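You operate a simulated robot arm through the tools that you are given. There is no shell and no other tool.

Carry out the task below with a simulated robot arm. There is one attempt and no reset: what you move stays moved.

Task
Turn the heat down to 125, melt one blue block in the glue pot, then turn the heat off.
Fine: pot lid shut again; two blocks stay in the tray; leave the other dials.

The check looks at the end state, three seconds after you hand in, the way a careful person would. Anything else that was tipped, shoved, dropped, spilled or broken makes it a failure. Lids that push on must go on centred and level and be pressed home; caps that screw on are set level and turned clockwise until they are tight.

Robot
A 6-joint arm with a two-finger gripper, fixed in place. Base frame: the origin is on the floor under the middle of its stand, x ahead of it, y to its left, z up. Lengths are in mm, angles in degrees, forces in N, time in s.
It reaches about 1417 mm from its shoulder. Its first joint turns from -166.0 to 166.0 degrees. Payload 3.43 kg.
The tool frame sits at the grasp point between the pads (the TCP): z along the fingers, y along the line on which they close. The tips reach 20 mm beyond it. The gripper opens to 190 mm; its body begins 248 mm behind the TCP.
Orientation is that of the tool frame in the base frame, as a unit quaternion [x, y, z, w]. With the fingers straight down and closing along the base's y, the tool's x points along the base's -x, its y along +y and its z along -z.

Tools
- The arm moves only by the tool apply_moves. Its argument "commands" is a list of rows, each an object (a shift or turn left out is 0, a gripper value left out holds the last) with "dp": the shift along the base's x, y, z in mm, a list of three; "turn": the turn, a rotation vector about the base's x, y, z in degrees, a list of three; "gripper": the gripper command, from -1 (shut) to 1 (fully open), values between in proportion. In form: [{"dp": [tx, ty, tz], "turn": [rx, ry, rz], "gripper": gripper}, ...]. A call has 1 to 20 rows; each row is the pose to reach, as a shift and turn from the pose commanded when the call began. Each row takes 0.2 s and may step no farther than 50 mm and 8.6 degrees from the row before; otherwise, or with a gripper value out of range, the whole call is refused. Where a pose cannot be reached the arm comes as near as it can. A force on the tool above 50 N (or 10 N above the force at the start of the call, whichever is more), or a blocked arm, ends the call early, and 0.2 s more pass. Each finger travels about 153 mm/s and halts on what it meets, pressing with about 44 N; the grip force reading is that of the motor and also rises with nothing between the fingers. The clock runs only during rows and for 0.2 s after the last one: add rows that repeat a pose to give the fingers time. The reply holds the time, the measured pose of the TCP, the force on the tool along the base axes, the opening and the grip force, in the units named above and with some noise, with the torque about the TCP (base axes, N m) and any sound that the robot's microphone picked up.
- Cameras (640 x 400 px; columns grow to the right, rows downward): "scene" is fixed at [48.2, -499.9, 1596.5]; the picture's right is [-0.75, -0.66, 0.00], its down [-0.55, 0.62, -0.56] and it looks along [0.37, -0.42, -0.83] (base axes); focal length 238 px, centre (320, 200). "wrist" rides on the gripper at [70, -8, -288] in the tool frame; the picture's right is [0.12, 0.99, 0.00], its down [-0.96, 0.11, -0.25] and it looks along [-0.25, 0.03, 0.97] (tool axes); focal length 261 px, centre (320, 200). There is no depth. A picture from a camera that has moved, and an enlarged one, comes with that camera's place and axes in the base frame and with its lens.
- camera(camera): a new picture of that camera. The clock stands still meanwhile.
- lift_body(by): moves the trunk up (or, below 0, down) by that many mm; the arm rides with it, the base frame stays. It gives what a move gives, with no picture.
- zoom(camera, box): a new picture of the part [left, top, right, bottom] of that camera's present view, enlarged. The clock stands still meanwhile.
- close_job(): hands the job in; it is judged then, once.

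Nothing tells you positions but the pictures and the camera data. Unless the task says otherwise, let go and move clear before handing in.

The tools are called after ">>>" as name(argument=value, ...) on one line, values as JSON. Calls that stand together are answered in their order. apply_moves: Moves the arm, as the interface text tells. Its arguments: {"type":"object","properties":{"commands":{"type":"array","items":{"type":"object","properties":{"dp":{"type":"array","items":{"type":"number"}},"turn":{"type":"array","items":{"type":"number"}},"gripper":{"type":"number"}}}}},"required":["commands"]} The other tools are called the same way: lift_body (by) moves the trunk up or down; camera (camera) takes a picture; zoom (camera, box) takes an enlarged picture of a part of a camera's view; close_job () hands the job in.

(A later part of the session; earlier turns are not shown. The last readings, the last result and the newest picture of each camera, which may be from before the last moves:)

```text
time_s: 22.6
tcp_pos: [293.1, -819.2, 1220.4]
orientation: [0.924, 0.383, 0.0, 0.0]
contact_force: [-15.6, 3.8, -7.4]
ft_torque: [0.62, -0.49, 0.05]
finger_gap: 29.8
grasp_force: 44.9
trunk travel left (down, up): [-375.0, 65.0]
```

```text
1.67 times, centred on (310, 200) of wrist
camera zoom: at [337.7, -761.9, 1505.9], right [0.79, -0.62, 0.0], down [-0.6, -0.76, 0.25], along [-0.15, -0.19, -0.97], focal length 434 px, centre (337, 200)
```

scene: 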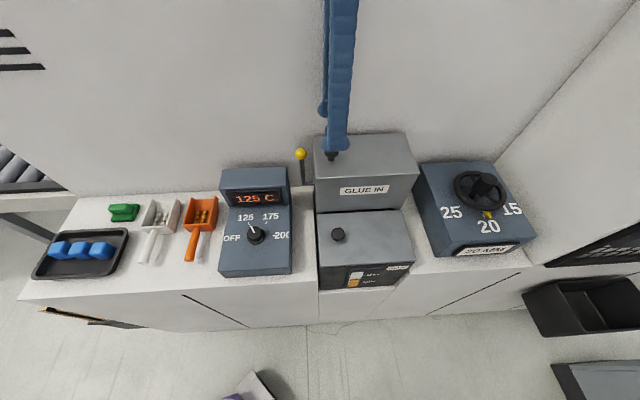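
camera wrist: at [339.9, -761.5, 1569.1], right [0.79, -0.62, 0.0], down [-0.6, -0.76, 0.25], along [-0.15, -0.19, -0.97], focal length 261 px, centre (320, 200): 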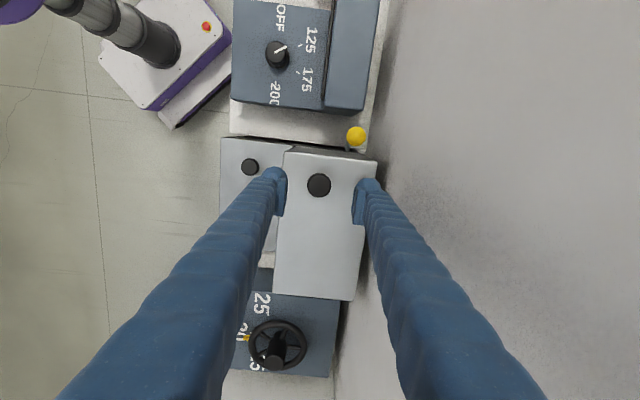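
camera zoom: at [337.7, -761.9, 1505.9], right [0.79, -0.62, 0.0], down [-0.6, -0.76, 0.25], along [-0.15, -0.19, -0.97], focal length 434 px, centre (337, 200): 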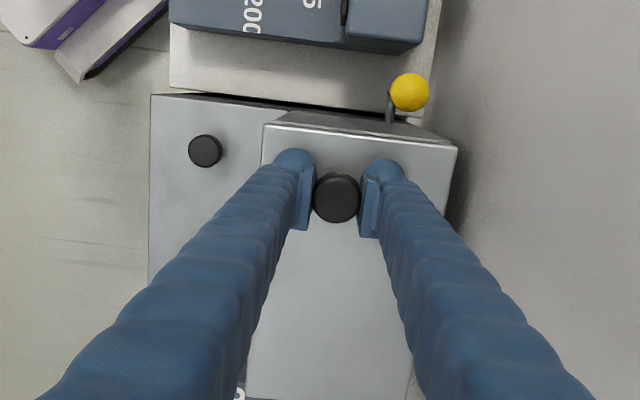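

The rear lid is hinged on its wheel-side edge: the gap opened at the tray side only. I'll swing it up along its arc, tilting the wrist gently with it.

>>> apply_moves(commands=[{"dp": [-2.1, -2.1, 5], "turn": [1.2, -1.2, 0]}, {"dp": [-5.2, -5.2, 21.7], "turn": [2.4, -2.4, 0]}, {"dp": [-9.3, -9.3, 37.9], "turn": [3.5, -3.5, 0]}, {"dp": [-14.4, -14.4, 53.5], "turn": [4.7, -4.7, 0]}, {"dp": [-20.5, -20.5, 68.5], "turn": [5.9, -5.9, 0]}, {"dp": [-27.4, -27.4, 82.7], "turn": [7.1, -7.1, 0]}, {"dp": [-27.4, -27.4, 82.7], "turn": [7.1, -7.1, 0]}])

>>> zoom(camera="scene", box=[290, 80, 430, 220])

```text
time_s: 24.2
tcp_pos: [266.4, -847.7, 1303.3]
orientation: [0.92, 0.383, 0.081, -0.034]
contact_force: [-9.7, 11.9, -6.0]
ft_torque: [0.84, -0.44, -0.05]
finger_gap: 29.6
grasp_force: 45.2
trunk travel left (down, up): [-375.0, 65.0]
```

```text
2.86 times, centred on (360, 150) of scene
camera zoom: at [48.2, -499.9, 1596.5], right [-0.75, -0.66, 0.0], down [-0.55, 0.62, -0.56], along [0.37, -0.42, -0.83], focal length 680 px, centre (206, 343)
```

zoom: 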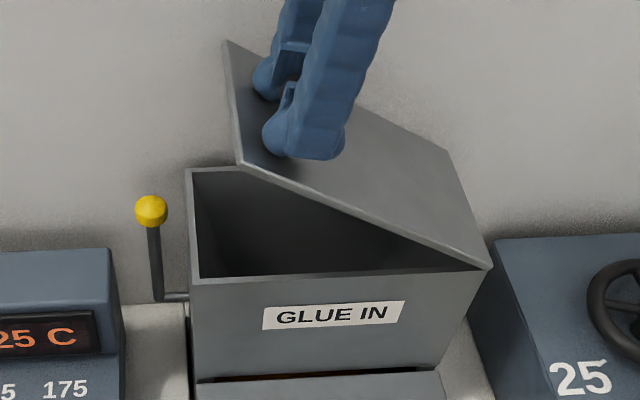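

The lid swings freely and I can see into the deep hopper. I'll continue the arc to about 80°.

>>> apply_moves(commands=[{"dp": [-7.8, -7.8, 13.3], "turn": [1.2, -1.2, 0]}, {"dp": [-16.4, -16.4, 25.5], "turn": [2.4, -2.4, 0]}, {"dp": [-25.7, -25.7, 36.6], "turn": [3.5, -3.5, 0]}, {"dp": [-35.6, -35.6, 46.6], "turn": [4.7, -4.7, 0]}, {"dp": [-46.2, -46.2, 55.2], "turn": [5.9, -5.9, 0]}, {"dp": [-57.2, -57.2, 62.6], "turn": [7.1, -7.1, 0]}, {"dp": [-68.6, -68.6, 68.6], "turn": [8.3, -8.3, 0]}, {"dp": [-80.4, -80.4, 73.1], "turn": [9.4, -9.4, 0]}, {"dp": [-92.4, -92.4, 76.1], "turn": [10.6, -10.6, 0]}, {"dp": [-104.5, -104.5, 77.7], "turn": [11.8, -11.8, 0]}, {"dp": [-104.5, -104.5, 77.7], "turn": [11.8, -11.8, 0]}])

>>> zoom(camera="scene", box=[290, 60, 450, 220])

>>> camera(camera="wrist")

```text
time_s: 25.1
tcp_pos: [246.9, -865.1, 1335.2]
orientation: [0.914, 0.383, 0.128, -0.042]
contact_force: [16.7, -19.2, -8.8]
ft_torque: [0.32, -1.17, 0.54]
finger_gap: 30.0
grasp_force: 45.1
out of reach, approached as far as the arm can: row 3, 4
trunk travel left (down, up): [-375.0, 65.0]
stopped in row 4: the force on the tool passed its limit at 66 N (the readings are from after the stop); the commanded pose is now the measured one
```

```text
2.50 times, centred on (370, 140) of scene
camera zoom: at [48.2, -499.9, 1596.5], right [-0.75, -0.66, 0.0], down [-0.55, 0.62, -0.56], along [0.37, -0.42, -0.83], focal length 595 px, centre (195, 350)
```

zoom: 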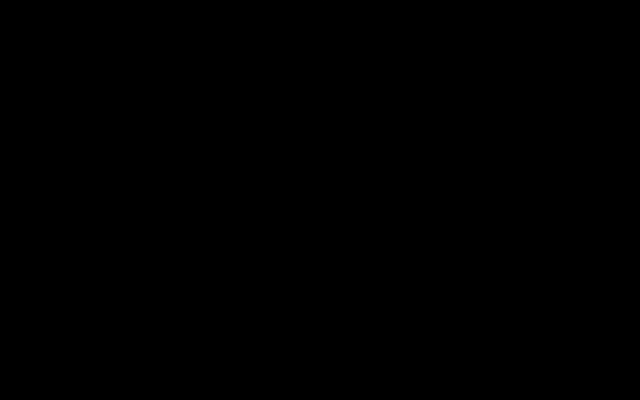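

```text
taken
camera wrist: at [230.8, -860.3, 1628.6], right [0.79, -0.62, 0.05], down [-0.62, -0.79, -0.01], along [0.05, -0.02, -1.0], focal length 261 px, centre (320, 200)
```

wrist: 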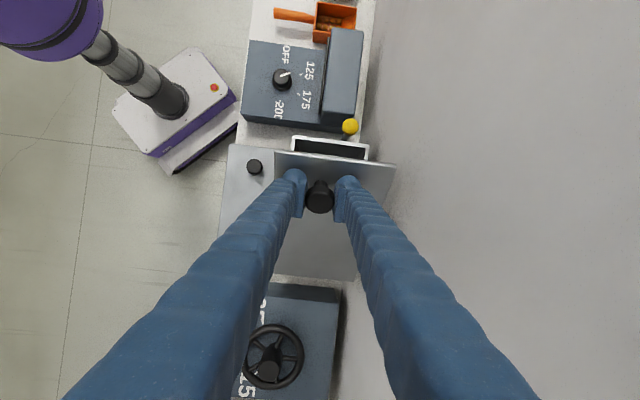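

The arm hit a wrist limit with the added tilt at about 43° of opening, and it now blocks the scene camera. The lid is still held. I'll continue along the arc while bringing the wrist back upright, in small steps.

>>> apply_moves(commands=[{"dp": [1, -1, 0], "turn": [-1, 1, 0]}, {"dp": [-5, -7, 4], "turn": [-2, 2, 0]}, {"dp": [-11, -13, 9], "turn": [-3, 3, 0]}, {"dp": [-21, -23, 18], "turn": [-4.5, 4.5, 0]}, {"dp": [-32, -34, 26], "turn": [-6, 6, 0]}, {"dp": [-32, -34, 26], "turn": [-6, 6, 0]}])

>>> camera(camera="wrist")

>>> camera(camera="scene")

```text
time_s: 26.3
tcp_pos: [220.2, -892.5, 1358.7]
orientation: [0.92, 0.387, 0.069, -0.013]
contact_force: [22.4, -16.8, -4.7]
ft_torque: [0.5, -1.04, 0.11]
finger_gap: 30.9
grasp_force: 45.0
out of reach, approached as far as the arm can: row 5
trunk travel left (down, up): [-375.0, 65.0]
stopped in row 5: the force on the tool passed its limit at 52 N (the readings are from after the stop); the commanded pose is now the measured one
```

```text
taken
camera wrist: at [229.8, -857.3, 1650.5], right [0.79, -0.61, 0.04], down [-0.61, -0.78, 0.12], along [-0.04, -0.12, -0.99], focal length 261 px, centre (320, 200)
```

wrist: 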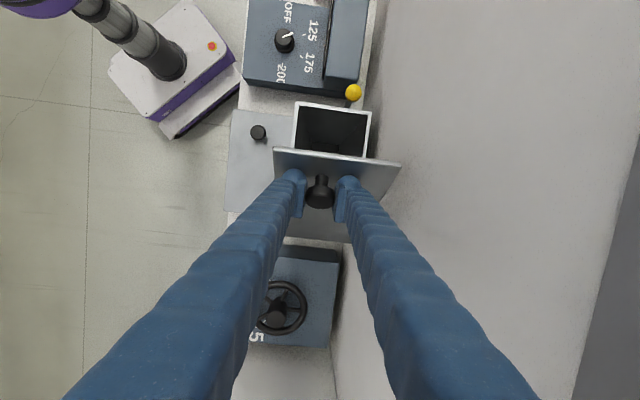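

```text
taken
```

scene: 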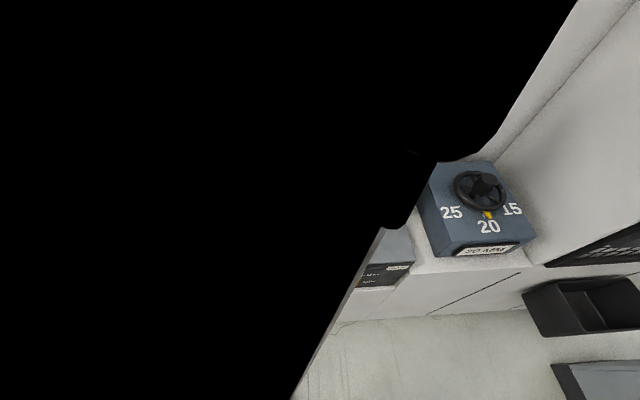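

The arm has reached its height and extension limit here with the lid at roughly 57°. While it's open, I'll look inside the hopper through the wrist camera.

>>> zoom(camera="wrist", box=[270, 80, 400, 180])

```text
4.00 times, centred on (335, 130) of wrist
camera zoom: at [229.8, -857.3, 1650.5], right [0.79, -0.61, 0.04], down [-0.61, -0.78, 0.12], along [-0.04, -0.12, -0.99], focal length 1043 px, centre (260, 480)
```

zoom: 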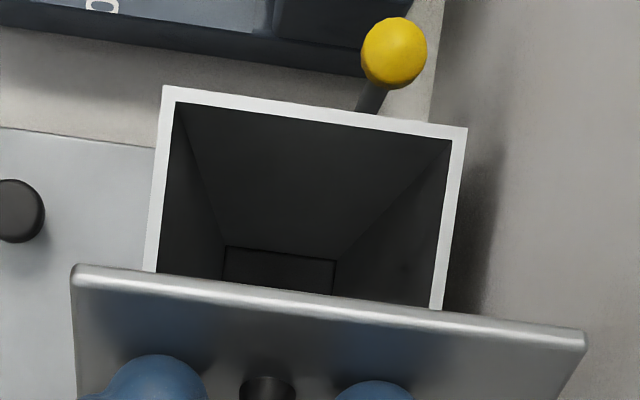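

Inside is a funnel narrowing to a gated throat, and the lever presumably works that gate down into the tank. The "glue pot" with its own lid is the lower front box, which is much easier to reach. I'll close this lid gently along the same arc and look under the front lid instead.

>>> apply_moves(commands=[{"dp": [11.4, 10.8, -10.8], "turn": [-0.6, 0.9, 0]}, {"dp": [21.5, 20.6, -20.7], "turn": [-1.1, 1.7, 0]}, {"dp": [30.8, 29.9, -31.9], "turn": [-1.7, 2.5, 0]}, {"dp": [39.5, 38.5, -44.1], "turn": [-2.2, 3.4, 0]}, {"dp": [47.4, 46.2, -57.4], "turn": [-2.8, 4.2, 0]}, {"dp": [54.3, 53.1, -71.5], "turn": [-3.3, 5.0, 0]}, {"dp": [60.5, 59.2, -86.5], "turn": [-3.9, 5.9, 0]}, {"dp": [65.6, 64.3, -102.1], "turn": [-4.4, 6.7, 0]}, {"dp": [69.7, 68.4, -118.3], "turn": [-4.4, 6.7, 0]}, {"dp": [72.8, 71.5, -135], "turn": [-4.4, 6.7, 0]}, {"dp": [74, 72.7, -143.5], "turn": [-4.4, 6.7, 0]}, {"dp": [74.8, 73.5, -148], "turn": [-4.4, 6.7, 0]}, {"dp": [74.8, 73.5, -151], "turn": [-4.4, 6.7, 0]}, {"dp": [74.8, 73.5, -151], "turn": [-4.4, 6.7, 0]}])

>>> zoom(camera="scene", box=[290, 100, 430, 220])

>>> zoom(camera="wrist", box=[180, 80, 440, 320])

```text
time_s: 29.3
tcp_pos: [294.1, -818.5, 1208.0]
orientation: [0.922, 0.388, -0.001, 0.0]
contact_force: [28.1, -28.0, 4.1]
ft_torque: [-0.7, 0.62, -0.08]
finger_gap: 29.5
grasp_force: 44.8
trunk travel left (down, up): [-375.0, 65.0]
```

```text
3.33 times, centred on (360, 160) of scene
camera zoom: at [48.2, -499.9, 1596.5], right [-0.75, -0.66, 0.0], down [-0.55, 0.62, -0.56], along [0.37, -0.42, -0.83], focal length 793 px, centre (187, 333)
```

zoom: 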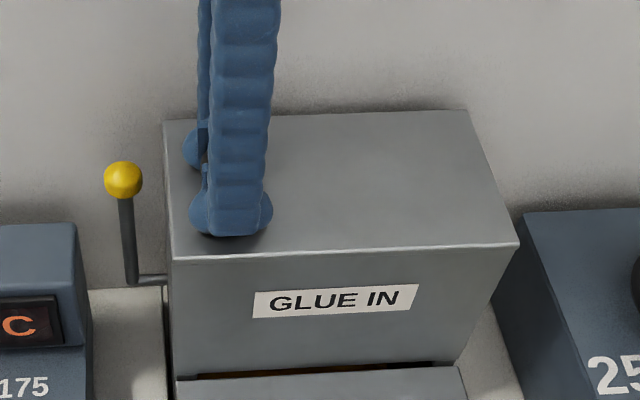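

```text
1.67 times, centred on (310, 200) of wrist
camera zoom: at [339.0, -760.8, 1493.1], right [0.79, -0.61, 0.0], down [-0.59, -0.77, 0.25], along [-0.16, -0.2, -0.97], focal length 434 px, centre (337, 200)
```

zoom: 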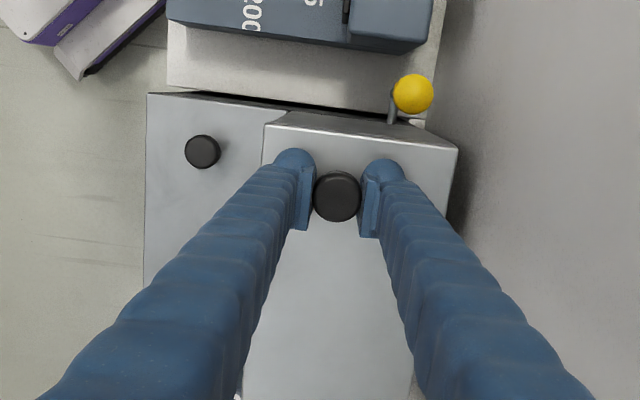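

The rear lid is closed again. I'll release it, rise, and move above the front pot's knob.

>>> apply_moves(commands=[{"dp": [1, -1, 0]}, {"dp": [1, -1, 0], "gripper": -0.6}, {"dp": [1, -1, 0], "gripper": -0.5}, {"dp": [1, -1, 0], "gripper": -0.45}, {"dp": [1, -1, 20]}, {"dp": [1, -1, 50]}, {"dp": [1, -1, 80]}, {"dp": [-25, 20, 80]}, {"dp": [-60, 45, 80]}, {"dp": [-95, 70, 80]}, {"dp": [-105, 85, 80]}, {"dp": [-105, 85, 50]}, {"dp": [-105, 85, 10]}, {"dp": [-105, 85, 10]}])

>>> camera(camera="wrist")

>>> camera(camera="scene")

```text
time_s: 32.3
tcp_pos: [185.5, -732.0, 1219.3]
orientation: [0.922, 0.387, -0.001, -0.001]
contact_force: [-0.1, -0.1, 0.3]
ft_torque: [-0.03, -0.01, -0.02]
finger_gap: 52.3
grasp_force: 0.0
trunk travel left (down, up): [-375.0, 65.0]
```

```text
taken
camera wrist: at [230.3, -673.8, 1505.4], right [0.79, -0.61, 0.0], down [-0.59, -0.77, 0.25], along [-0.16, -0.19, -0.97], focal length 261 px, centre (320, 200)
```

wrist: 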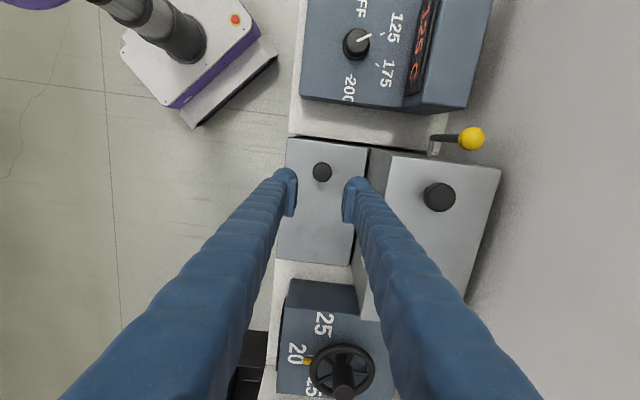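

```text
taken
```

scene: 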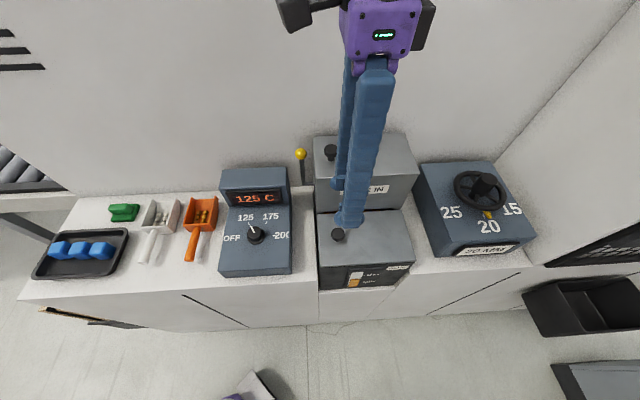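

>>> apply_moves(commands=[{"dp": [3.5, -1, -40]}, {"dp": [3.5, -1, -80]}, {"dp": [3.5, -1, -120]}, {"dp": [3.5, -1, -150]}, {"dp": [3.5, -1, -150]}])

>>> zoom(camera="wrist", box=[260, 140, 380, 240])

>>> zoom(camera="scene", box=[290, 170, 430, 290])

```text
time_s: 33.5
tcp_pos: [188.9, -730.4, 1071.4]
orientation: [0.922, 0.387, -0.002, -0.002]
contact_force: [0.8, 0.8, 0.4]
ft_torque: [-0.04, 0.0, 0.05]
finger_gap: 52.0
grasp_force: 0.0
trunk travel left (down, up): [-375.0, 65.0]
```

```text
4.00 times, centred on (320, 190) of wrist
camera zoom: at [234.6, -672.9, 1356.5], right [0.79, -0.61, 0.0], down [-0.59, -0.77, 0.25], along [-0.16, -0.19, -0.97], focal length 1043 px, centre (320, 240)
```

zoom: 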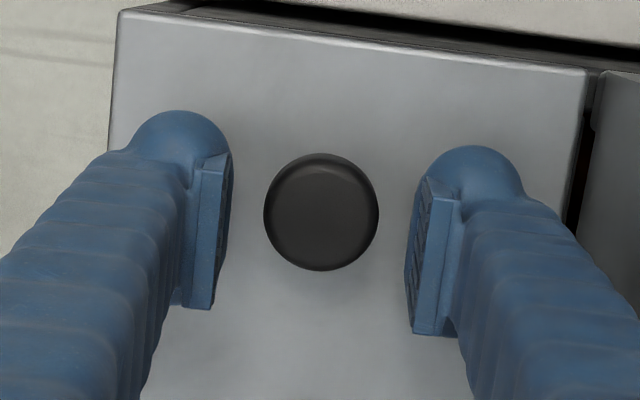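

```text
3.33 times, centred on (360, 230) of scene
camera zoom: at [48.2, -499.9, 1596.5], right [-0.75, -0.66, 0.0], down [-0.55, 0.62, -0.56], along [0.37, -0.42, -0.83], focal length 793 px, centre (187, 100)
```

zoom: 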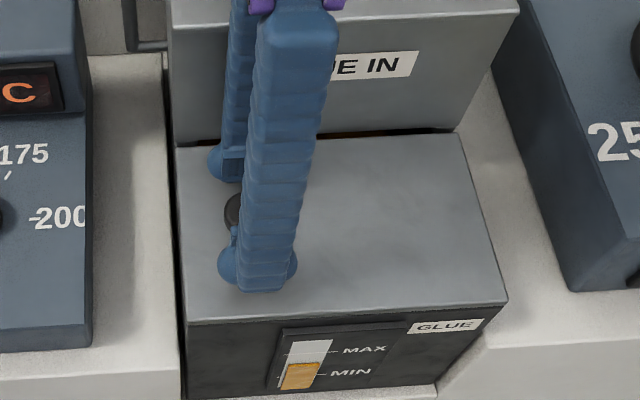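

>>> apply_moves(commands=[{"dp": [0, 0, -6]}, {"dp": [0, 0, -12]}, {"dp": [0, 0, -18]}, {"dp": [0, 0, -18]}])

>>> zoom(camera="wrist", box=[260, 140, 380, 240])

>>> zoom(camera="scene", box=[310, 200, 390, 270])

```text
time_s: 34.5
tcp_pos: [188.5, -730.6, 1052.1]
orientation: [0.922, 0.388, -0.003, -0.002]
contact_force: [0.0, 0.3, -0.2]
ft_torque: [0.03, 0.02, -0.01]
finger_gap: 52.3
grasp_force: 0.1
trunk travel left (down, up): [-375.0, 65.0]
```

```text
4.00 times, centred on (320, 190) of wrist
camera zoom: at [234.0, -673.8, 1337.6], right [0.79, -0.61, -0.01], down [-0.59, -0.77, 0.25], along [-0.16, -0.19, -0.97], focal length 1043 px, centre (320, 240)
```

zoom: 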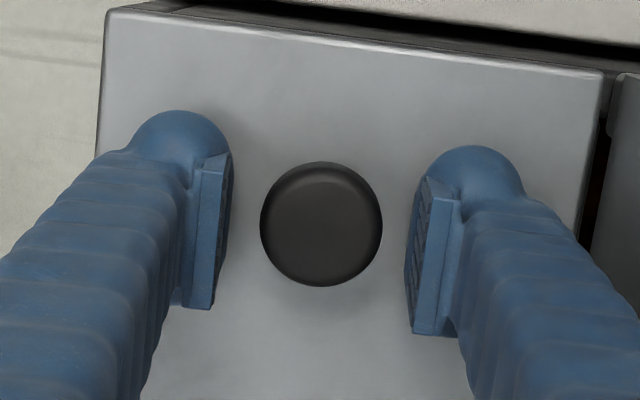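

```text
5.71 times, centred on (350, 235) of scene
camera zoom: at [48.2, -499.9, 1596.5], right [-0.75, -0.66, 0.0], down [-0.55, 0.62, -0.56], along [0.37, -0.42, -0.83], focal length 1360 px, centre (149, 0)
```

zoom: 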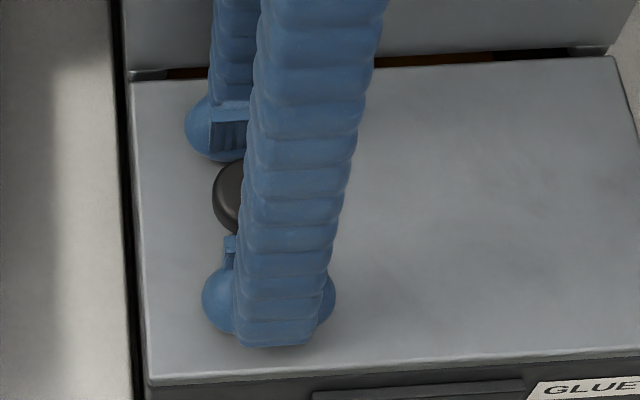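

>>> apply_moves(commands=[{"dp": [0, 0, -3]}, {"dp": [0, 0, -6]}, {"dp": [0, 0, -9]}, {"dp": [0, 0, -9]}])

>>> zoom(camera="wrist", box=[260, 140, 380, 240])

>>> zoom(camera="scene", box=[310, 200, 390, 270])

```text
time_s: 35.3
tcp_pos: [190.3, -731.6, 1050.8]
orientation: [0.922, 0.386, -0.002, 0.002]
contact_force: [0.3, 5.7, 22.1]
ft_torque: [0.41, 0.15, -0.03]
finger_gap: 52.0
grasp_force: 0.0
trunk travel left (down, up): [-375.0, 65.0]
stopped in row 3: the force on the tool passed its limit at 56 N (the readings are from after the stop); the commanded pose is now the measured one
```

```text
4.00 times, centred on (320, 190) of wrist
camera zoom: at [233.9, -672.9, 1335.8], right [0.79, -0.61, 0.0], down [-0.59, -0.77, 0.25], along [-0.15, -0.2, -0.97], focal length 1043 px, centre (320, 240)
```

zoom: 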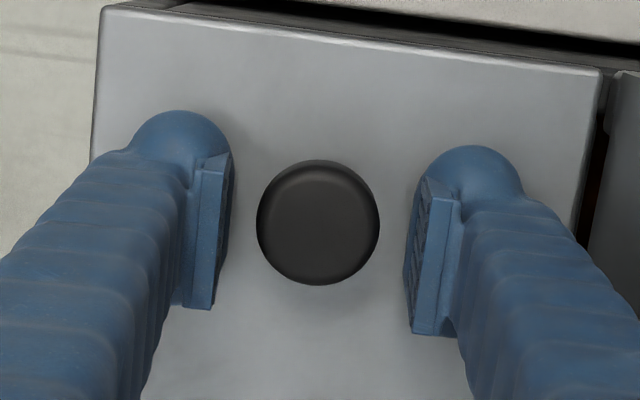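

```text
5.71 times, centred on (350, 235) of scene
camera zoom: at [48.2, -499.9, 1596.5], right [-0.75, -0.66, 0.0], down [-0.55, 0.62, -0.56], along [0.37, -0.42, -0.83], focal length 1360 px, centre (149, 0)
```

zoom: 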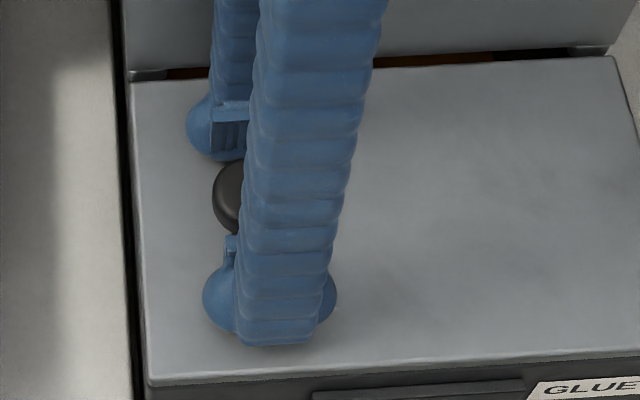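

Contact puts the lid surface at z ≈ 1028. I'll lift 4 mm, grip the knob, and begin the lift with a small test.

>>> apply_moves(commands=[{"dp": [1, 1, 4]}, {"dp": [1, 1, 4], "gripper": -0.6}, {"dp": [1, 1, 4], "gripper": -0.8}, {"dp": [1, 1, 4], "gripper": -0.9}, {"dp": [1, 1, 4], "gripper": -0.9}])

>>> apply_moves(commands=[{"dp": [0, 0, 3]}, {"dp": [0, 0, 6]}, {"dp": [-1, -1, 10]}, {"dp": [-1, -1, 12]}, {"dp": [-1, -1, 12]}])

>>> zoom(camera="scene", box=[290, 170, 430, 290])

```text
time_s: 36.5
tcp_pos: [189.2, -729.8, 1049.8]
orientation: [0.922, 0.387, -0.002, -0.001]
contact_force: [-11.8, 10.6, -5.5]
ft_torque: [0.23, -0.24, 0.07]
finger_gap: 29.4
grasp_force: 44.6
trunk travel left (down, up): [-375.0, 65.0]
```

```text
time_s: 37.7
tcp_pos: [187.1, -731.8, 1064.1]
orientation: [0.922, 0.387, -0.002, 0.001]
contact_force: [-17.7, 18.5, -8.4]
ft_torque: [0.76, -0.72, 0.07]
finger_gap: 29.6
grasp_force: 45.0
trunk travel left (down, up): [-375.0, 65.0]
```

```text
3.33 times, centred on (360, 230) of scene
camera zoom: at [48.2, -499.9, 1596.5], right [-0.75, -0.66, 0.0], down [-0.55, 0.62, -0.56], along [0.37, -0.42, -0.83], focal length 793 px, centre (187, 100)
```

zoom: 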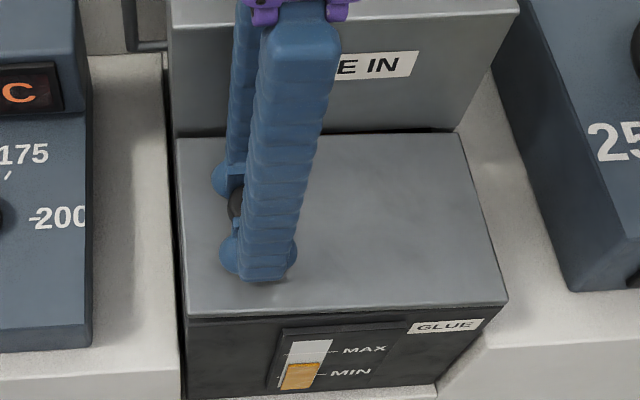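

The front lid is also hinged at the wheel side and is lifting. I'll swing it up along the arc, mostly upright.

>>> apply_moves(commands=[{"dp": [-1.8, -0.4, 5], "turn": [0.4, -0.4, 0]}, {"dp": [-4.9, -3.5, 21.7], "turn": [0.9, -0.9, 0]}, {"dp": [-9.0, -7.6, 37.9], "turn": [1.3, -1.3, 0]}, {"dp": [-14.1, -12.7, 53.5], "turn": [1.8, -1.8, 0]}, {"dp": [-20.2, -18.8, 68.5], "turn": [2.2, -2.2, 0]}, {"dp": [-27.1, -25.7, 82.7], "turn": [2.7, -2.7, 0]}, {"dp": [-34.9, -33.5, 95.9], "turn": [3.1, -3.1, 0]}, {"dp": [-43.5, -42.1, 108.1], "turn": [3.5, -3.5, 0]}, {"dp": [-43.5, -42.1, 108.1], "turn": [3.5, -3.5, 0]}])

>>> zoom(camera="scene", box=[290, 130, 450, 290])

>>> camera(camera="wrist")

```text
time_s: 39.7
tcp_pos: [144.0, -775.7, 1171.6]
orientation: [0.922, 0.386, 0.039, -0.016]
contact_force: [-14.3, 13.4, -11.3]
ft_torque: [0.72, -0.44, 0.0]
finger_gap: 30.4
grasp_force: 44.9
trunk travel left (down, up): [-375.0, 65.0]
```

```text
2.50 times, centred on (370, 210) of scene
camera zoom: at [48.2, -499.9, 1596.5], right [-0.75, -0.66, 0.0], down [-0.55, 0.62, -0.56], along [0.37, -0.42, -0.83], focal length 595 px, centre (195, 175)
```

zoom: 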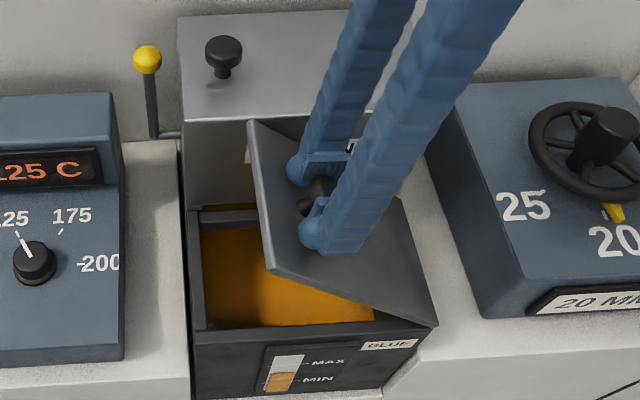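

```text
taken
camera wrist: at [171.0, -734.8, 1462.5], right [0.79, -0.61, 0.01], down [-0.6, -0.78, 0.17], along [-0.09, -0.14, -0.99], focal length 261 px, centre (320, 200)
```

wrist: 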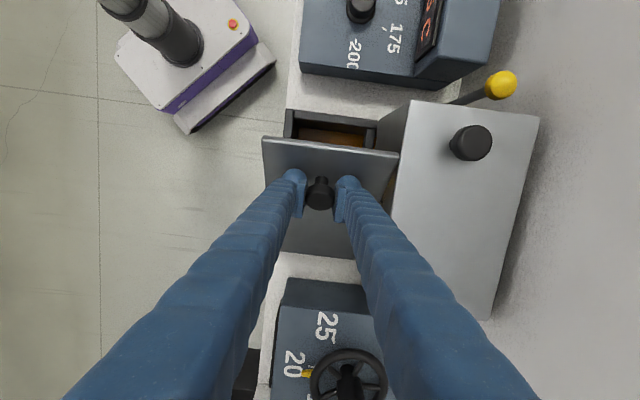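

The front pot is full of molten amber glue, so this is the glue pot. I'll keep swinging the lid open to about 80°.

>>> apply_moves(commands=[{"dp": [-9.8, -8.8, 11.1], "turn": [0.4, -0.4, 0]}, {"dp": [-19.8, -18.8, 21.1], "turn": [0.9, -0.9, 0]}, {"dp": [-30.3, -29.3, 29.8], "turn": [1.3, -1.3, 0]}, {"dp": [-41.3, -40.3, 37.1], "turn": [1.8, -1.8, 0]}, {"dp": [-52.8, -51.8, 43.1], "turn": [2.2, -2.2, 0]}, {"dp": [-64.5, -63.5, 47.6], "turn": [2.7, -2.7, 0]}, {"dp": [-76.5, -75.5, 50.7], "turn": [3.1, -3.1, 0]}, {"dp": [-88.6, -87.6, 52.2], "turn": [3.5, -3.5, 0]}, {"dp": [-88.6, -87.6, 52.2], "turn": [3.5, -3.5, 0]}])

>>> zoom(camera="scene", box=[290, 130, 450, 290])

>>> camera(camera="wrist")

```text
time_s: 41.7
tcp_pos: [57.0, -863.0, 1223.9]
orientation: [0.919, 0.385, 0.077, -0.033]
contact_force: [-6.5, 11.0, -25.4]
ft_torque: [0.66, -0.31, 0.08]
finger_gap: 32.4
grasp_force: 45.2
trunk travel left (down, up): [-375.0, 65.0]
```

```text
2.50 times, centred on (370, 210) of scene
camera zoom: at [48.2, -499.9, 1596.5], right [-0.75, -0.66, 0.0], down [-0.55, 0.62, -0.56], along [0.37, -0.42, -0.83], focal length 595 px, centre (195, 175)
```

zoom: 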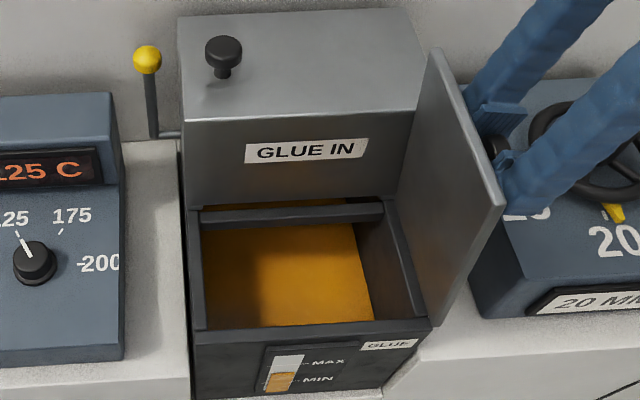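

```text
taken
camera wrist: at [65.4, -841.0, 1516.8], right [0.79, -0.61, 0.02], down [-0.61, -0.79, 0.08], along [-0.03, -0.08, -1.0], focal length 261 px, centre (320, 200)
```

wrist: 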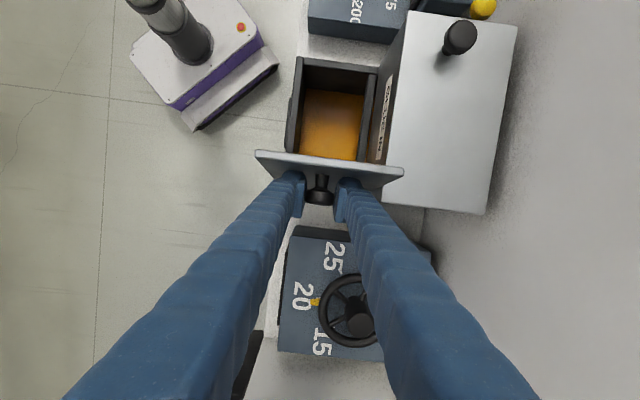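

The lid is at about 80° with a clear view of the glue pool. I'll go on past vertical and feel for the stop.

>>> apply_moves(commands=[{"dp": [-6, -6, -1.5], "turn": [0.2, -0.2, 0]}, {"dp": [-12.2, -12.2, -2], "turn": [0.4, -0.4, 0]}, {"dp": [-18.3, -18.3, -3], "turn": [0.7, -0.7, 0]}, {"dp": [-24.3, -24.3, -4], "turn": [0.9, -0.9, 0]}, {"dp": [-30.3, -30.3, -5.5], "turn": [1.1, -1.1, 0]}, {"dp": [-36.3, -36.3, -7.5], "turn": [1.3, -1.3, 0]}, {"dp": [-42.3, -42.3, -9.5], "turn": [1.6, -1.6, 0]}, {"dp": [-48.1, -48.1, -12], "turn": [1.8, -1.8, 0]}, {"dp": [-48.1, -48.1, -12], "turn": [1.8, -1.8, 0]}])

>>> zoom(camera="scene", box=[290, 130, 450, 290])

>>> camera(camera="wrist")

```text
time_s: 43.7
tcp_pos: [8.3, -910.5, 1212.4]
orientation: [0.917, 0.384, 0.098, -0.04]
contact_force: [-3.6, 12.7, -10.5]
ft_torque: [0.36, -0.17, 0.07]
finger_gap: 32.4
grasp_force: 45.2
trunk travel left (down, up): [-375.0, 65.0]
```

```text
2.50 times, centred on (370, 210) of scene
camera zoom: at [48.2, -499.9, 1596.5], right [-0.75, -0.66, 0.0], down [-0.55, 0.62, -0.56], along [0.37, -0.42, -0.83], focal length 595 px, centre (195, 175)
```

zoom: 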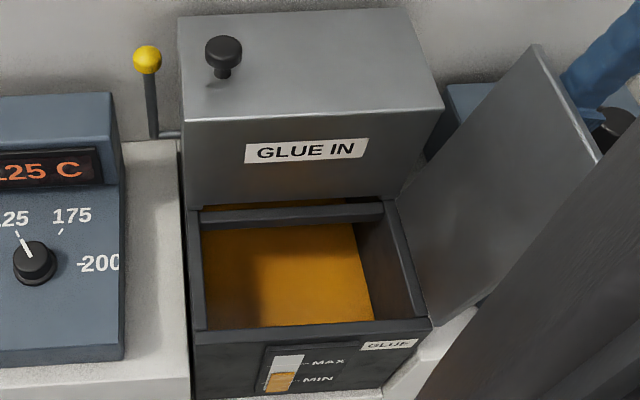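

```text
taken
camera wrist: at [8.4, -897.6, 1506.3], right [0.79, -0.61, 0.03], down [-0.61, -0.79, 0.04], along [0.0, -0.05, -1.0], focal length 261 px, centre (320, 200)
```

wrist: 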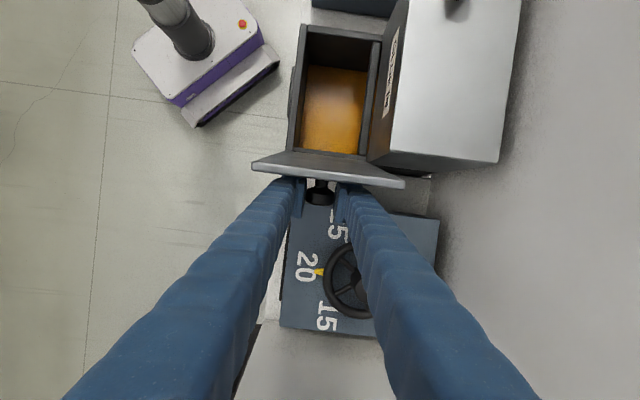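

The lid is about 10° past vertical with no stop felt yet. I'll ease it further until it meets something.

>>> apply_moves(commands=[{"dp": [-4, -4, -1.7], "turn": [0.2, -0.2, 0]}, {"dp": [-8, -8, -3.7], "turn": [0.4, -0.4, 0]}, {"dp": [-11.8, -11.8, -6], "turn": [0.6, -0.6, 0]}, {"dp": [-15.5, -15.5, -8.3], "turn": [0.8, -0.8, 0]}, {"dp": [-19, -19, -10.6], "turn": [1, -1, 0]}, {"dp": [-22.5, -22.5, -13], "turn": [1.2, -1.2, 0]}, {"dp": [-22.5, -22.5, -13], "turn": [1.2, -1.2, 0]}])

>>> camera(camera="wrist")

>>> camera(camera="scene")

```text
time_s: 44.6
tcp_pos: [3.5, -917.0, 1204.5]
orientation: [0.916, 0.386, 0.104, -0.038]
contact_force: [10.3, -11.0, -7.8]
ft_torque: [-0.84, 0.05, -0.07]
finger_gap: 30.9
grasp_force: 44.8
out of reach, approached as far as the arm can: row 1, 2, 3, 4
trunk travel left (down, up): [-375.0, 65.0]
stopped in row 4: the force on the tool passed its limit at 52 N (the readings are from after the stop); the commanded pose is now the measured one
```

```text
taken
camera wrist: at [-1.3, -902.6, 1498.9], right [0.79, -0.61, 0.04], down [-0.61, -0.79, 0.03], along [0.01, -0.05, -1.0], focal length 261 px, centre (320, 200)
```

wrist: 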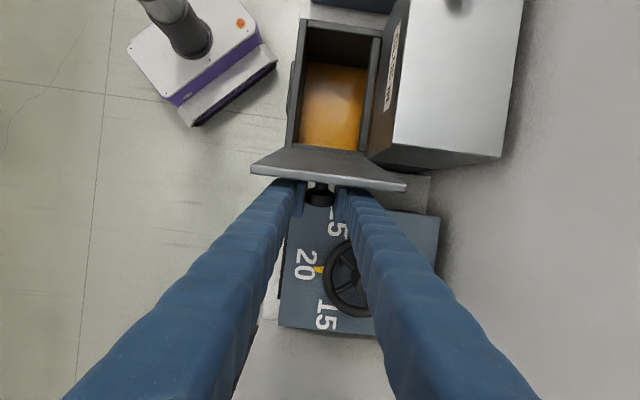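

```text
taken
```

scene: 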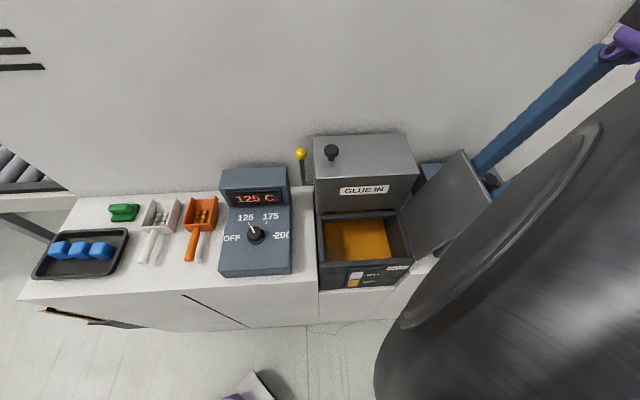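

The wrist reach is limiting again, but the lid is about 104° open, past balance, and its outer face will lean onto my fingers. I'll loosen the grip slightly so it rests on them, and then check.

>>> apply_moves(commands=[{"gripper": -0.62}, {"gripper": -0.56}, {"gripper": -0.52}, {"gripper": -0.52}, {"gripper": -0.52}])

>>> zoom(camera="wrist", box=[220, 0, 440, 230])

>>> zoom(camera="scene", box=[300, 120, 520, 300])

```text
time_s: 45.8
tcp_pos: [0.1, -914.0, 1207.4]
orientation: [0.916, 0.386, 0.104, -0.037]
contact_force: [-0.7, 0.1, -0.2]
ft_torque: [-0.04, 0.01, -0.04]
finger_gap: 45.5
grasp_force: 0.2
trunk travel left (down, up): [-375.0, 65.0]
```

```text
1.74 times, centred on (330, 115) of wrist
camera zoom: at [-3.7, -900.5, 1501.0], right [0.79, -0.61, 0.04], down [-0.61, -0.79, 0.03], along [0.01, -0.05, -1.0], focal length 453 px, centre (303, 348)
```

zoom: 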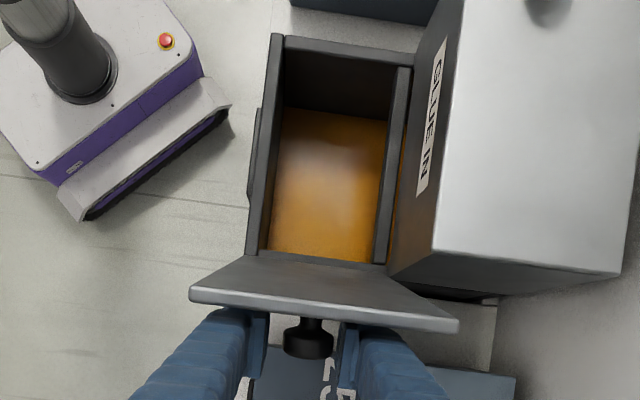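

```text
2.22 times, centred on (410, 210) of scene
camera zoom: at [48.2, -499.9, 1596.5], right [-0.75, -0.66, 0.0], down [-0.55, 0.62, -0.56], along [0.37, -0.42, -0.83], focal length 529 px, centre (120, 178)
```

zoom: 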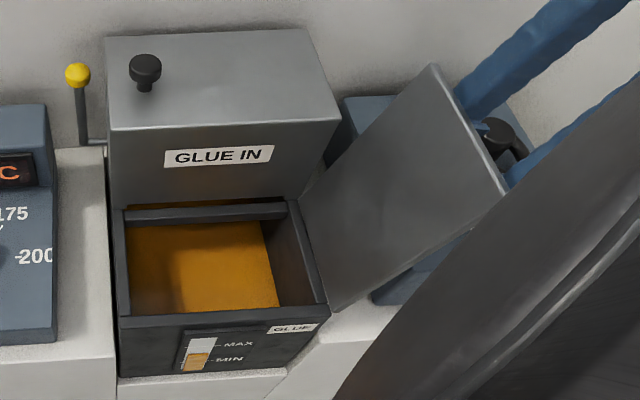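

The lid has come to rest on its own stop with no load on the tool. I'll back the fingers away from it, straightening the wrist as I shift clear, then go up and out.

>>> apply_moves(commands=[{"dp": [-4, -4, 0], "turn": [-1.4, 1.6, 0], "gripper": -0.45}, {"dp": [-8, -8, 2], "turn": [-2.9, 3.1, 0]}, {"dp": [-12, -12, 5], "turn": [-4.3, 4.7, 0]}, {"dp": [-15, -15, 10], "turn": [-5.7, 6.3, 0]}, {"dp": [-18, -18, 18], "turn": [-7.1, 7.8, 0]}, {"dp": [-19, -19, 35], "turn": [-8.6, 9.4, 0]}, {"dp": [-19, -19, 52], "turn": [-8.6, 9.4, 0]}, {"dp": [-19, -19, 52], "turn": [-8.6, 9.4, 0]}])

>>> zoom(camera="wrist", box=[200, 0, 460, 260])

>>> camera(camera="scene")

```text
time_s: 47.6
tcp_pos: [-18.2, -932.9, 1259.2]
orientation: [0.922, 0.388, 0.0, 0.0]
contact_force: [-0.1, -0.1, 0.0]
ft_torque: [0.01, -0.03, -0.02]
finger_gap: 52.0
grasp_force: 0.1
trunk travel left (down, up): [-375.0, 65.0]
```

```text
1.54 times, centred on (330, 130) of wrist
camera zoom: at [25.5, -875.3, 1544.5], right [0.79, -0.61, 0.0], down [-0.59, -0.77, 0.25], along [-0.15, -0.2, -0.97], focal length 401 px, centre (305, 308)
```

zoom: 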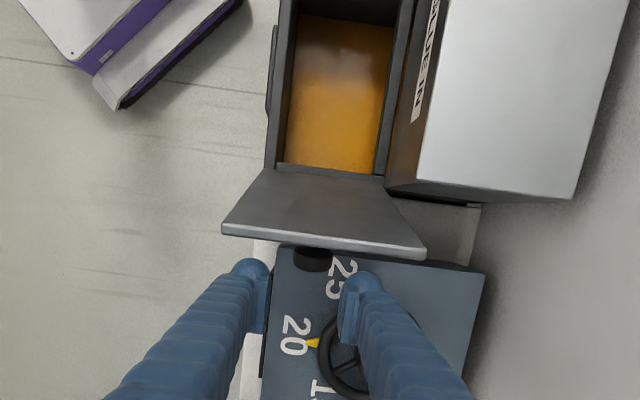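

```text
taken
```

scene: 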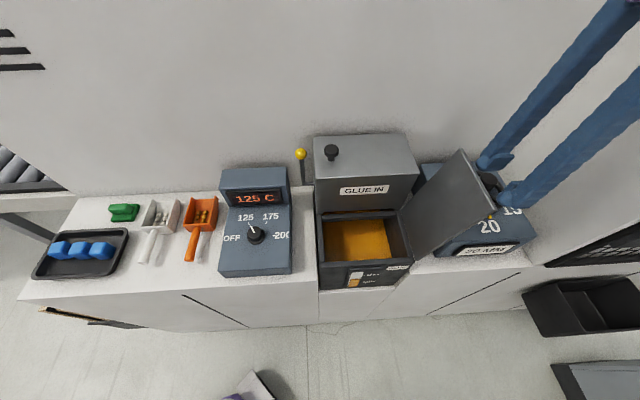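

The lid stays open by itself. Next is a blue block, so I'll travel around in front of the pot at safe height to the tray, turning the gripper on the way.

>>> apply_moves(commands=[{"dp": [-20, 10, 15]}, {"dp": [-45, 35, 25]}, {"dp": [-70, 65, 31]}, {"dp": [-85, 100, 31], "turn": [0, 0, 8]}, {"dp": [-90, 145, 31], "turn": [0, 0, 16]}, {"dp": [-65, 185, 31], "turn": [0, 0, 24]}, {"dp": [-30, 220, 31], "turn": [0, 0, 32]}, {"dp": [5, 255, 31], "turn": [0, 0, 40]}, {"dp": [40, 290, 31], "turn": [0, 0, 48]}, {"dp": [75, 325, 31], "turn": [0, 0, 56]}, {"dp": [110, 360, 31], "turn": [0, 0, 64]}, {"dp": [145, 395, 31], "turn": [0, 0, 72]}, {"dp": [180, 430, 31], "turn": [0, 0, 80]}, {"dp": [218, 460, 31], "turn": [0, 0, 88]}, {"dp": [260, 485, 31], "turn": [0, 0, 96]}, {"dp": [305, 505, 31], "turn": [0, 0, 104]}, {"dp": [350, 525, 31], "turn": [0, 0, 112]}, {"dp": [395, 545, 31], "turn": [0, 0, 120]}, {"dp": [440, 565, 31], "turn": [0, 0, 128]}, {"dp": [485, 585, 31], "turn": [0, 0, 136]}])

```text
time_s: 51.8
tcp_pos: [469.8, -346.9, 1289.8]
orientation: [-0.015, 1.0, 0.0, -0.001]
contact_force: [0.8, -0.1, 0.7]
ft_torque: [-0.08, 0.12, -0.01]
finger_gap: 52.1
grasp_force: 0.0
trunk travel left (down, up): [-375.0, 65.0]
```

>>> apply_moves(commands=[{"dp": [40, 15, -10], "turn": [0, 0, 8]}, {"dp": [80, 30, -20], "turn": [0, 0, 16]}, {"dp": [120, 45, -30], "turn": [0, 0, 24]}, {"dp": [160, 60, -40], "turn": [0, 0, 32]}, {"dp": [205, 75, -50], "turn": [0, 0, 40]}, {"dp": [245, 90, -60], "turn": [0, 0, 43.3]}, {"dp": [245, 90, -60], "turn": [0, 0, 43.3]}])

>>> camera(camera="wrist")

>>> camera(camera="scene")

```text
time_s: 53.4
tcp_pos: [712.5, -257.3, 1231.0]
orientation: [-0.383, 0.924, 0.0, 0.0]
contact_force: [0.1, 0.3, 0.2]
ft_torque: [0.01, -0.07, -0.02]
finger_gap: 52.4
grasp_force: 0.2
trunk travel left (down, up): [-375.0, 65.0]
```

```text
taken
camera wrist: at [669.1, -311.4, 1516.5], right [-0.79, 0.62, 0.0], down [0.6, 0.76, 0.25], along [0.15, 0.19, -0.97], focal length 261 px, centre (320, 200)
```

wrist: 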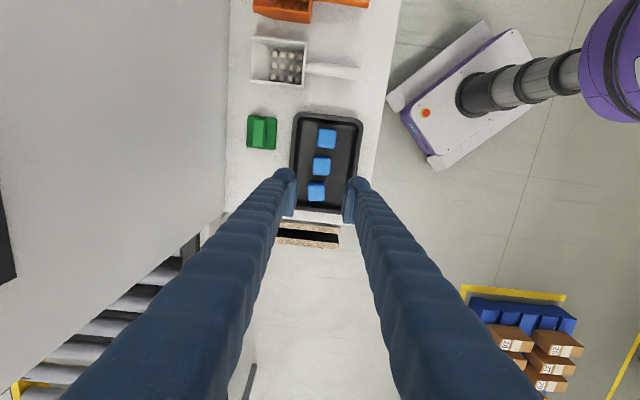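

```text
taken
```

scene: 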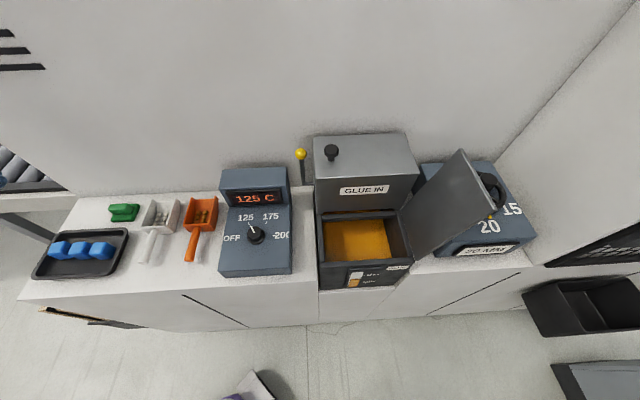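

>>> zoom(camera="wrist", box=[240, 100, 380, 220])

```text
3.33 times, centred on (310, 160) of wrist
camera zoom: at [669.1, -311.4, 1516.5], right [-0.79, 0.62, 0.0], down [0.6, 0.76, 0.25], along [0.15, 0.19, -0.97], focal length 869 px, centre (353, 333)
```

zoom: 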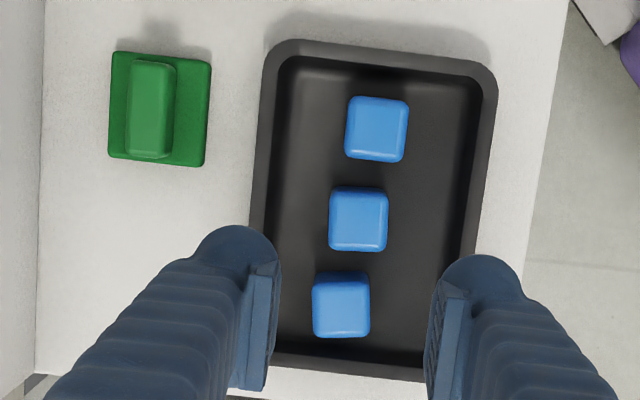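

The blocks are about 38 mm cubes with small gaps between them. The one nearest the pot is best centred in the tray, around (665, -294). I'll move over it and come lower to refine.

>>> apply_moves(commands=[{"dp": [-24, -18, -40]}, {"dp": [-48, -37, -80]}, {"dp": [-48, -37, -120]}, {"dp": [-48, -37, -160]}, {"dp": [-48, -37, -160]}])

>>> zoom(camera="wrist", box=[240, 120, 400, 260])

>>> zoom(camera="scene", box=[20, 180, 160, 300])

```text
refused: row 2 steps farther than a row can; nothing moved
```

```text
2.86 times, centred on (320, 190) of wrist
camera zoom: at [669.1, -311.4, 1516.5], right [-0.79, 0.62, 0.0], down [0.6, 0.76, 0.25], along [0.15, 0.19, -0.97], focal length 745 px, centre (320, 229)
```

zoom: 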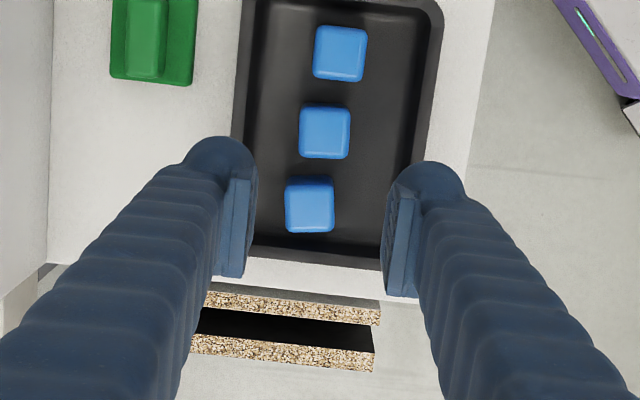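

```text
3.33 times, centred on (90, 240) of scene
camera zoom: at [48.2, -499.9, 1596.5], right [-0.75, -0.66, 0.0], down [-0.55, 0.62, -0.56], along [0.37, -0.42, -0.83], focal length 793 px, centre (1087, 67)
```

zoom: 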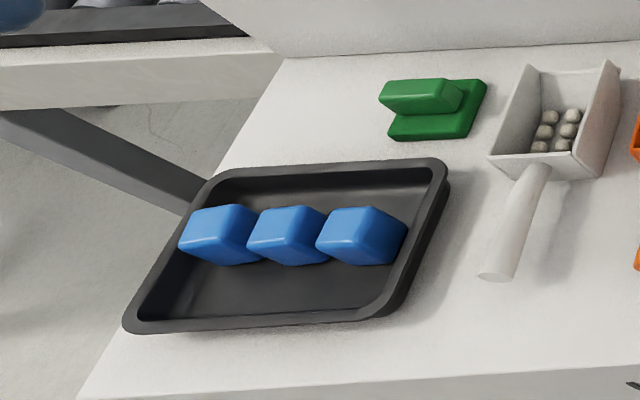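

The step was too large, so nothing moved. I'll repeat the approach with smaller rows.

>>> apply_moves(commands=[{"dp": [-16, -12, -30]}, {"dp": [-32, -25, -60]}, {"dp": [-48, -37, -90]}, {"dp": [-48, -37, -125]}, {"dp": [-48, -37, -160]}, {"dp": [-48, -37, -160]}])

>>> zoom(camera="wrist", box=[240, 120, 400, 260])

>>> zoom(camera="scene", box=[20, 180, 160, 300])

```text
time_s: 54.8
tcp_pos: [663.0, -295.6, 1069.0]
orientation: [-0.382, 0.924, 0.0, 0.001]
contact_force: [-1.0, 0.3, 0.3]
ft_torque: [0.01, -0.04, -0.01]
finger_gap: 52.0
grasp_force: 0.0
trunk travel left (down, up): [-375.0, 65.0]
```

```text
2.86 times, centred on (320, 190) of wrist
camera zoom: at [620.2, -349.3, 1355.6], right [-0.79, 0.62, 0.0], down [0.6, 0.76, 0.25], along [0.15, 0.19, -0.97], focal length 745 px, centre (320, 229)
```

zoom: 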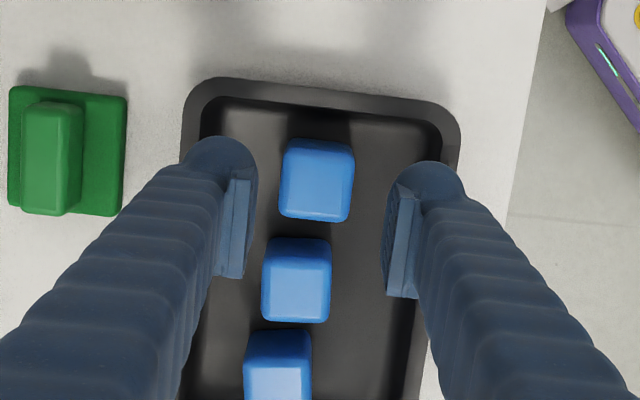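

```text
3.33 times, centred on (90, 240) of scene
camera zoom: at [48.2, -499.9, 1596.5], right [-0.75, -0.66, 0.0], down [-0.55, 0.62, -0.56], along [0.37, -0.42, -0.83], focal length 793 px, centre (1087, 67)
```

zoom: 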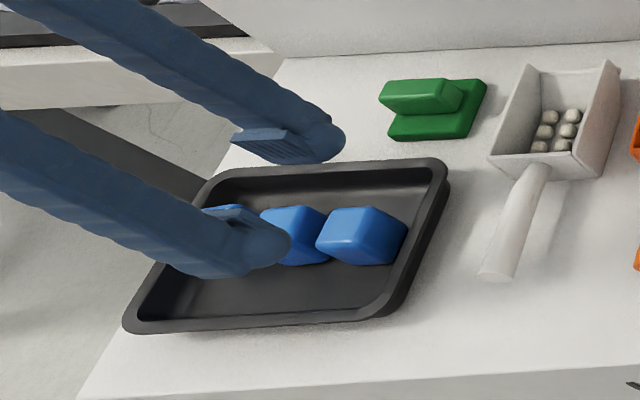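

>>> apply_moves(commands=[{"dp": [2, 0, -15], "gripper": -0.52}, {"dp": [2, 0, -30]}, {"dp": [2, 0, -40]}, {"dp": [2, 0, -40]}])

>>> zoom(camera="wrist", box=[260, 140, 380, 240])

>>> zoom(camera="scene", box=[40, 200, 140, 290])

```text
time_s: 55.8
tcp_pos: [665.5, -295.0, 1029.0]
orientation: [-0.381, 0.925, -0.001, 0.0]
contact_force: [0.4, -0.8, -0.4]
ft_torque: [0.02, -0.05, 0.03]
finger_gap: 45.7
grasp_force: 0.1
trunk travel left (down, up): [-375.0, 65.0]
```

```text
4.00 times, centred on (320, 190) of wrist
camera zoom: at [622.2, -348.8, 1315.2], right [-0.79, 0.62, 0.0], down [0.6, 0.76, 0.25], along [0.15, 0.19, -0.97], focal length 1043 px, centre (320, 240)
```

zoom: 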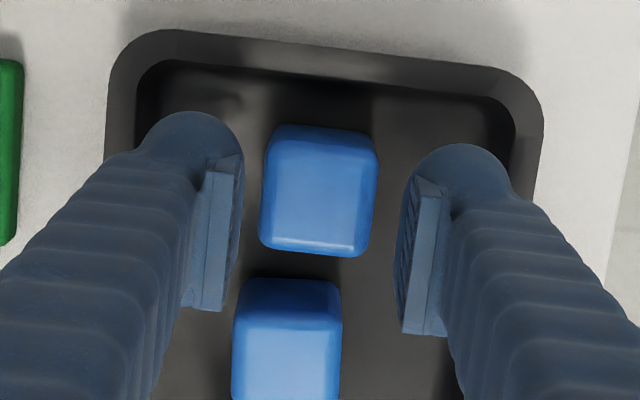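

```text
4.44 times, centred on (90, 245) of scene
camera zoom: at [48.2, -499.9, 1596.5], right [-0.75, -0.66, 0.0], down [-0.55, 0.62, -0.56], along [0.37, -0.42, -0.83], focal length 1058 px, centre (1342, 0)
```

zoom: 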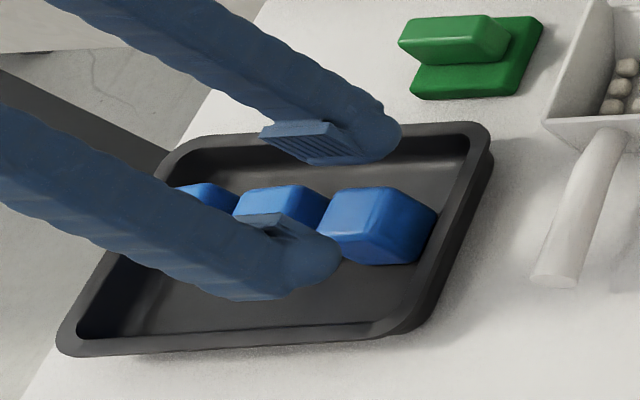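

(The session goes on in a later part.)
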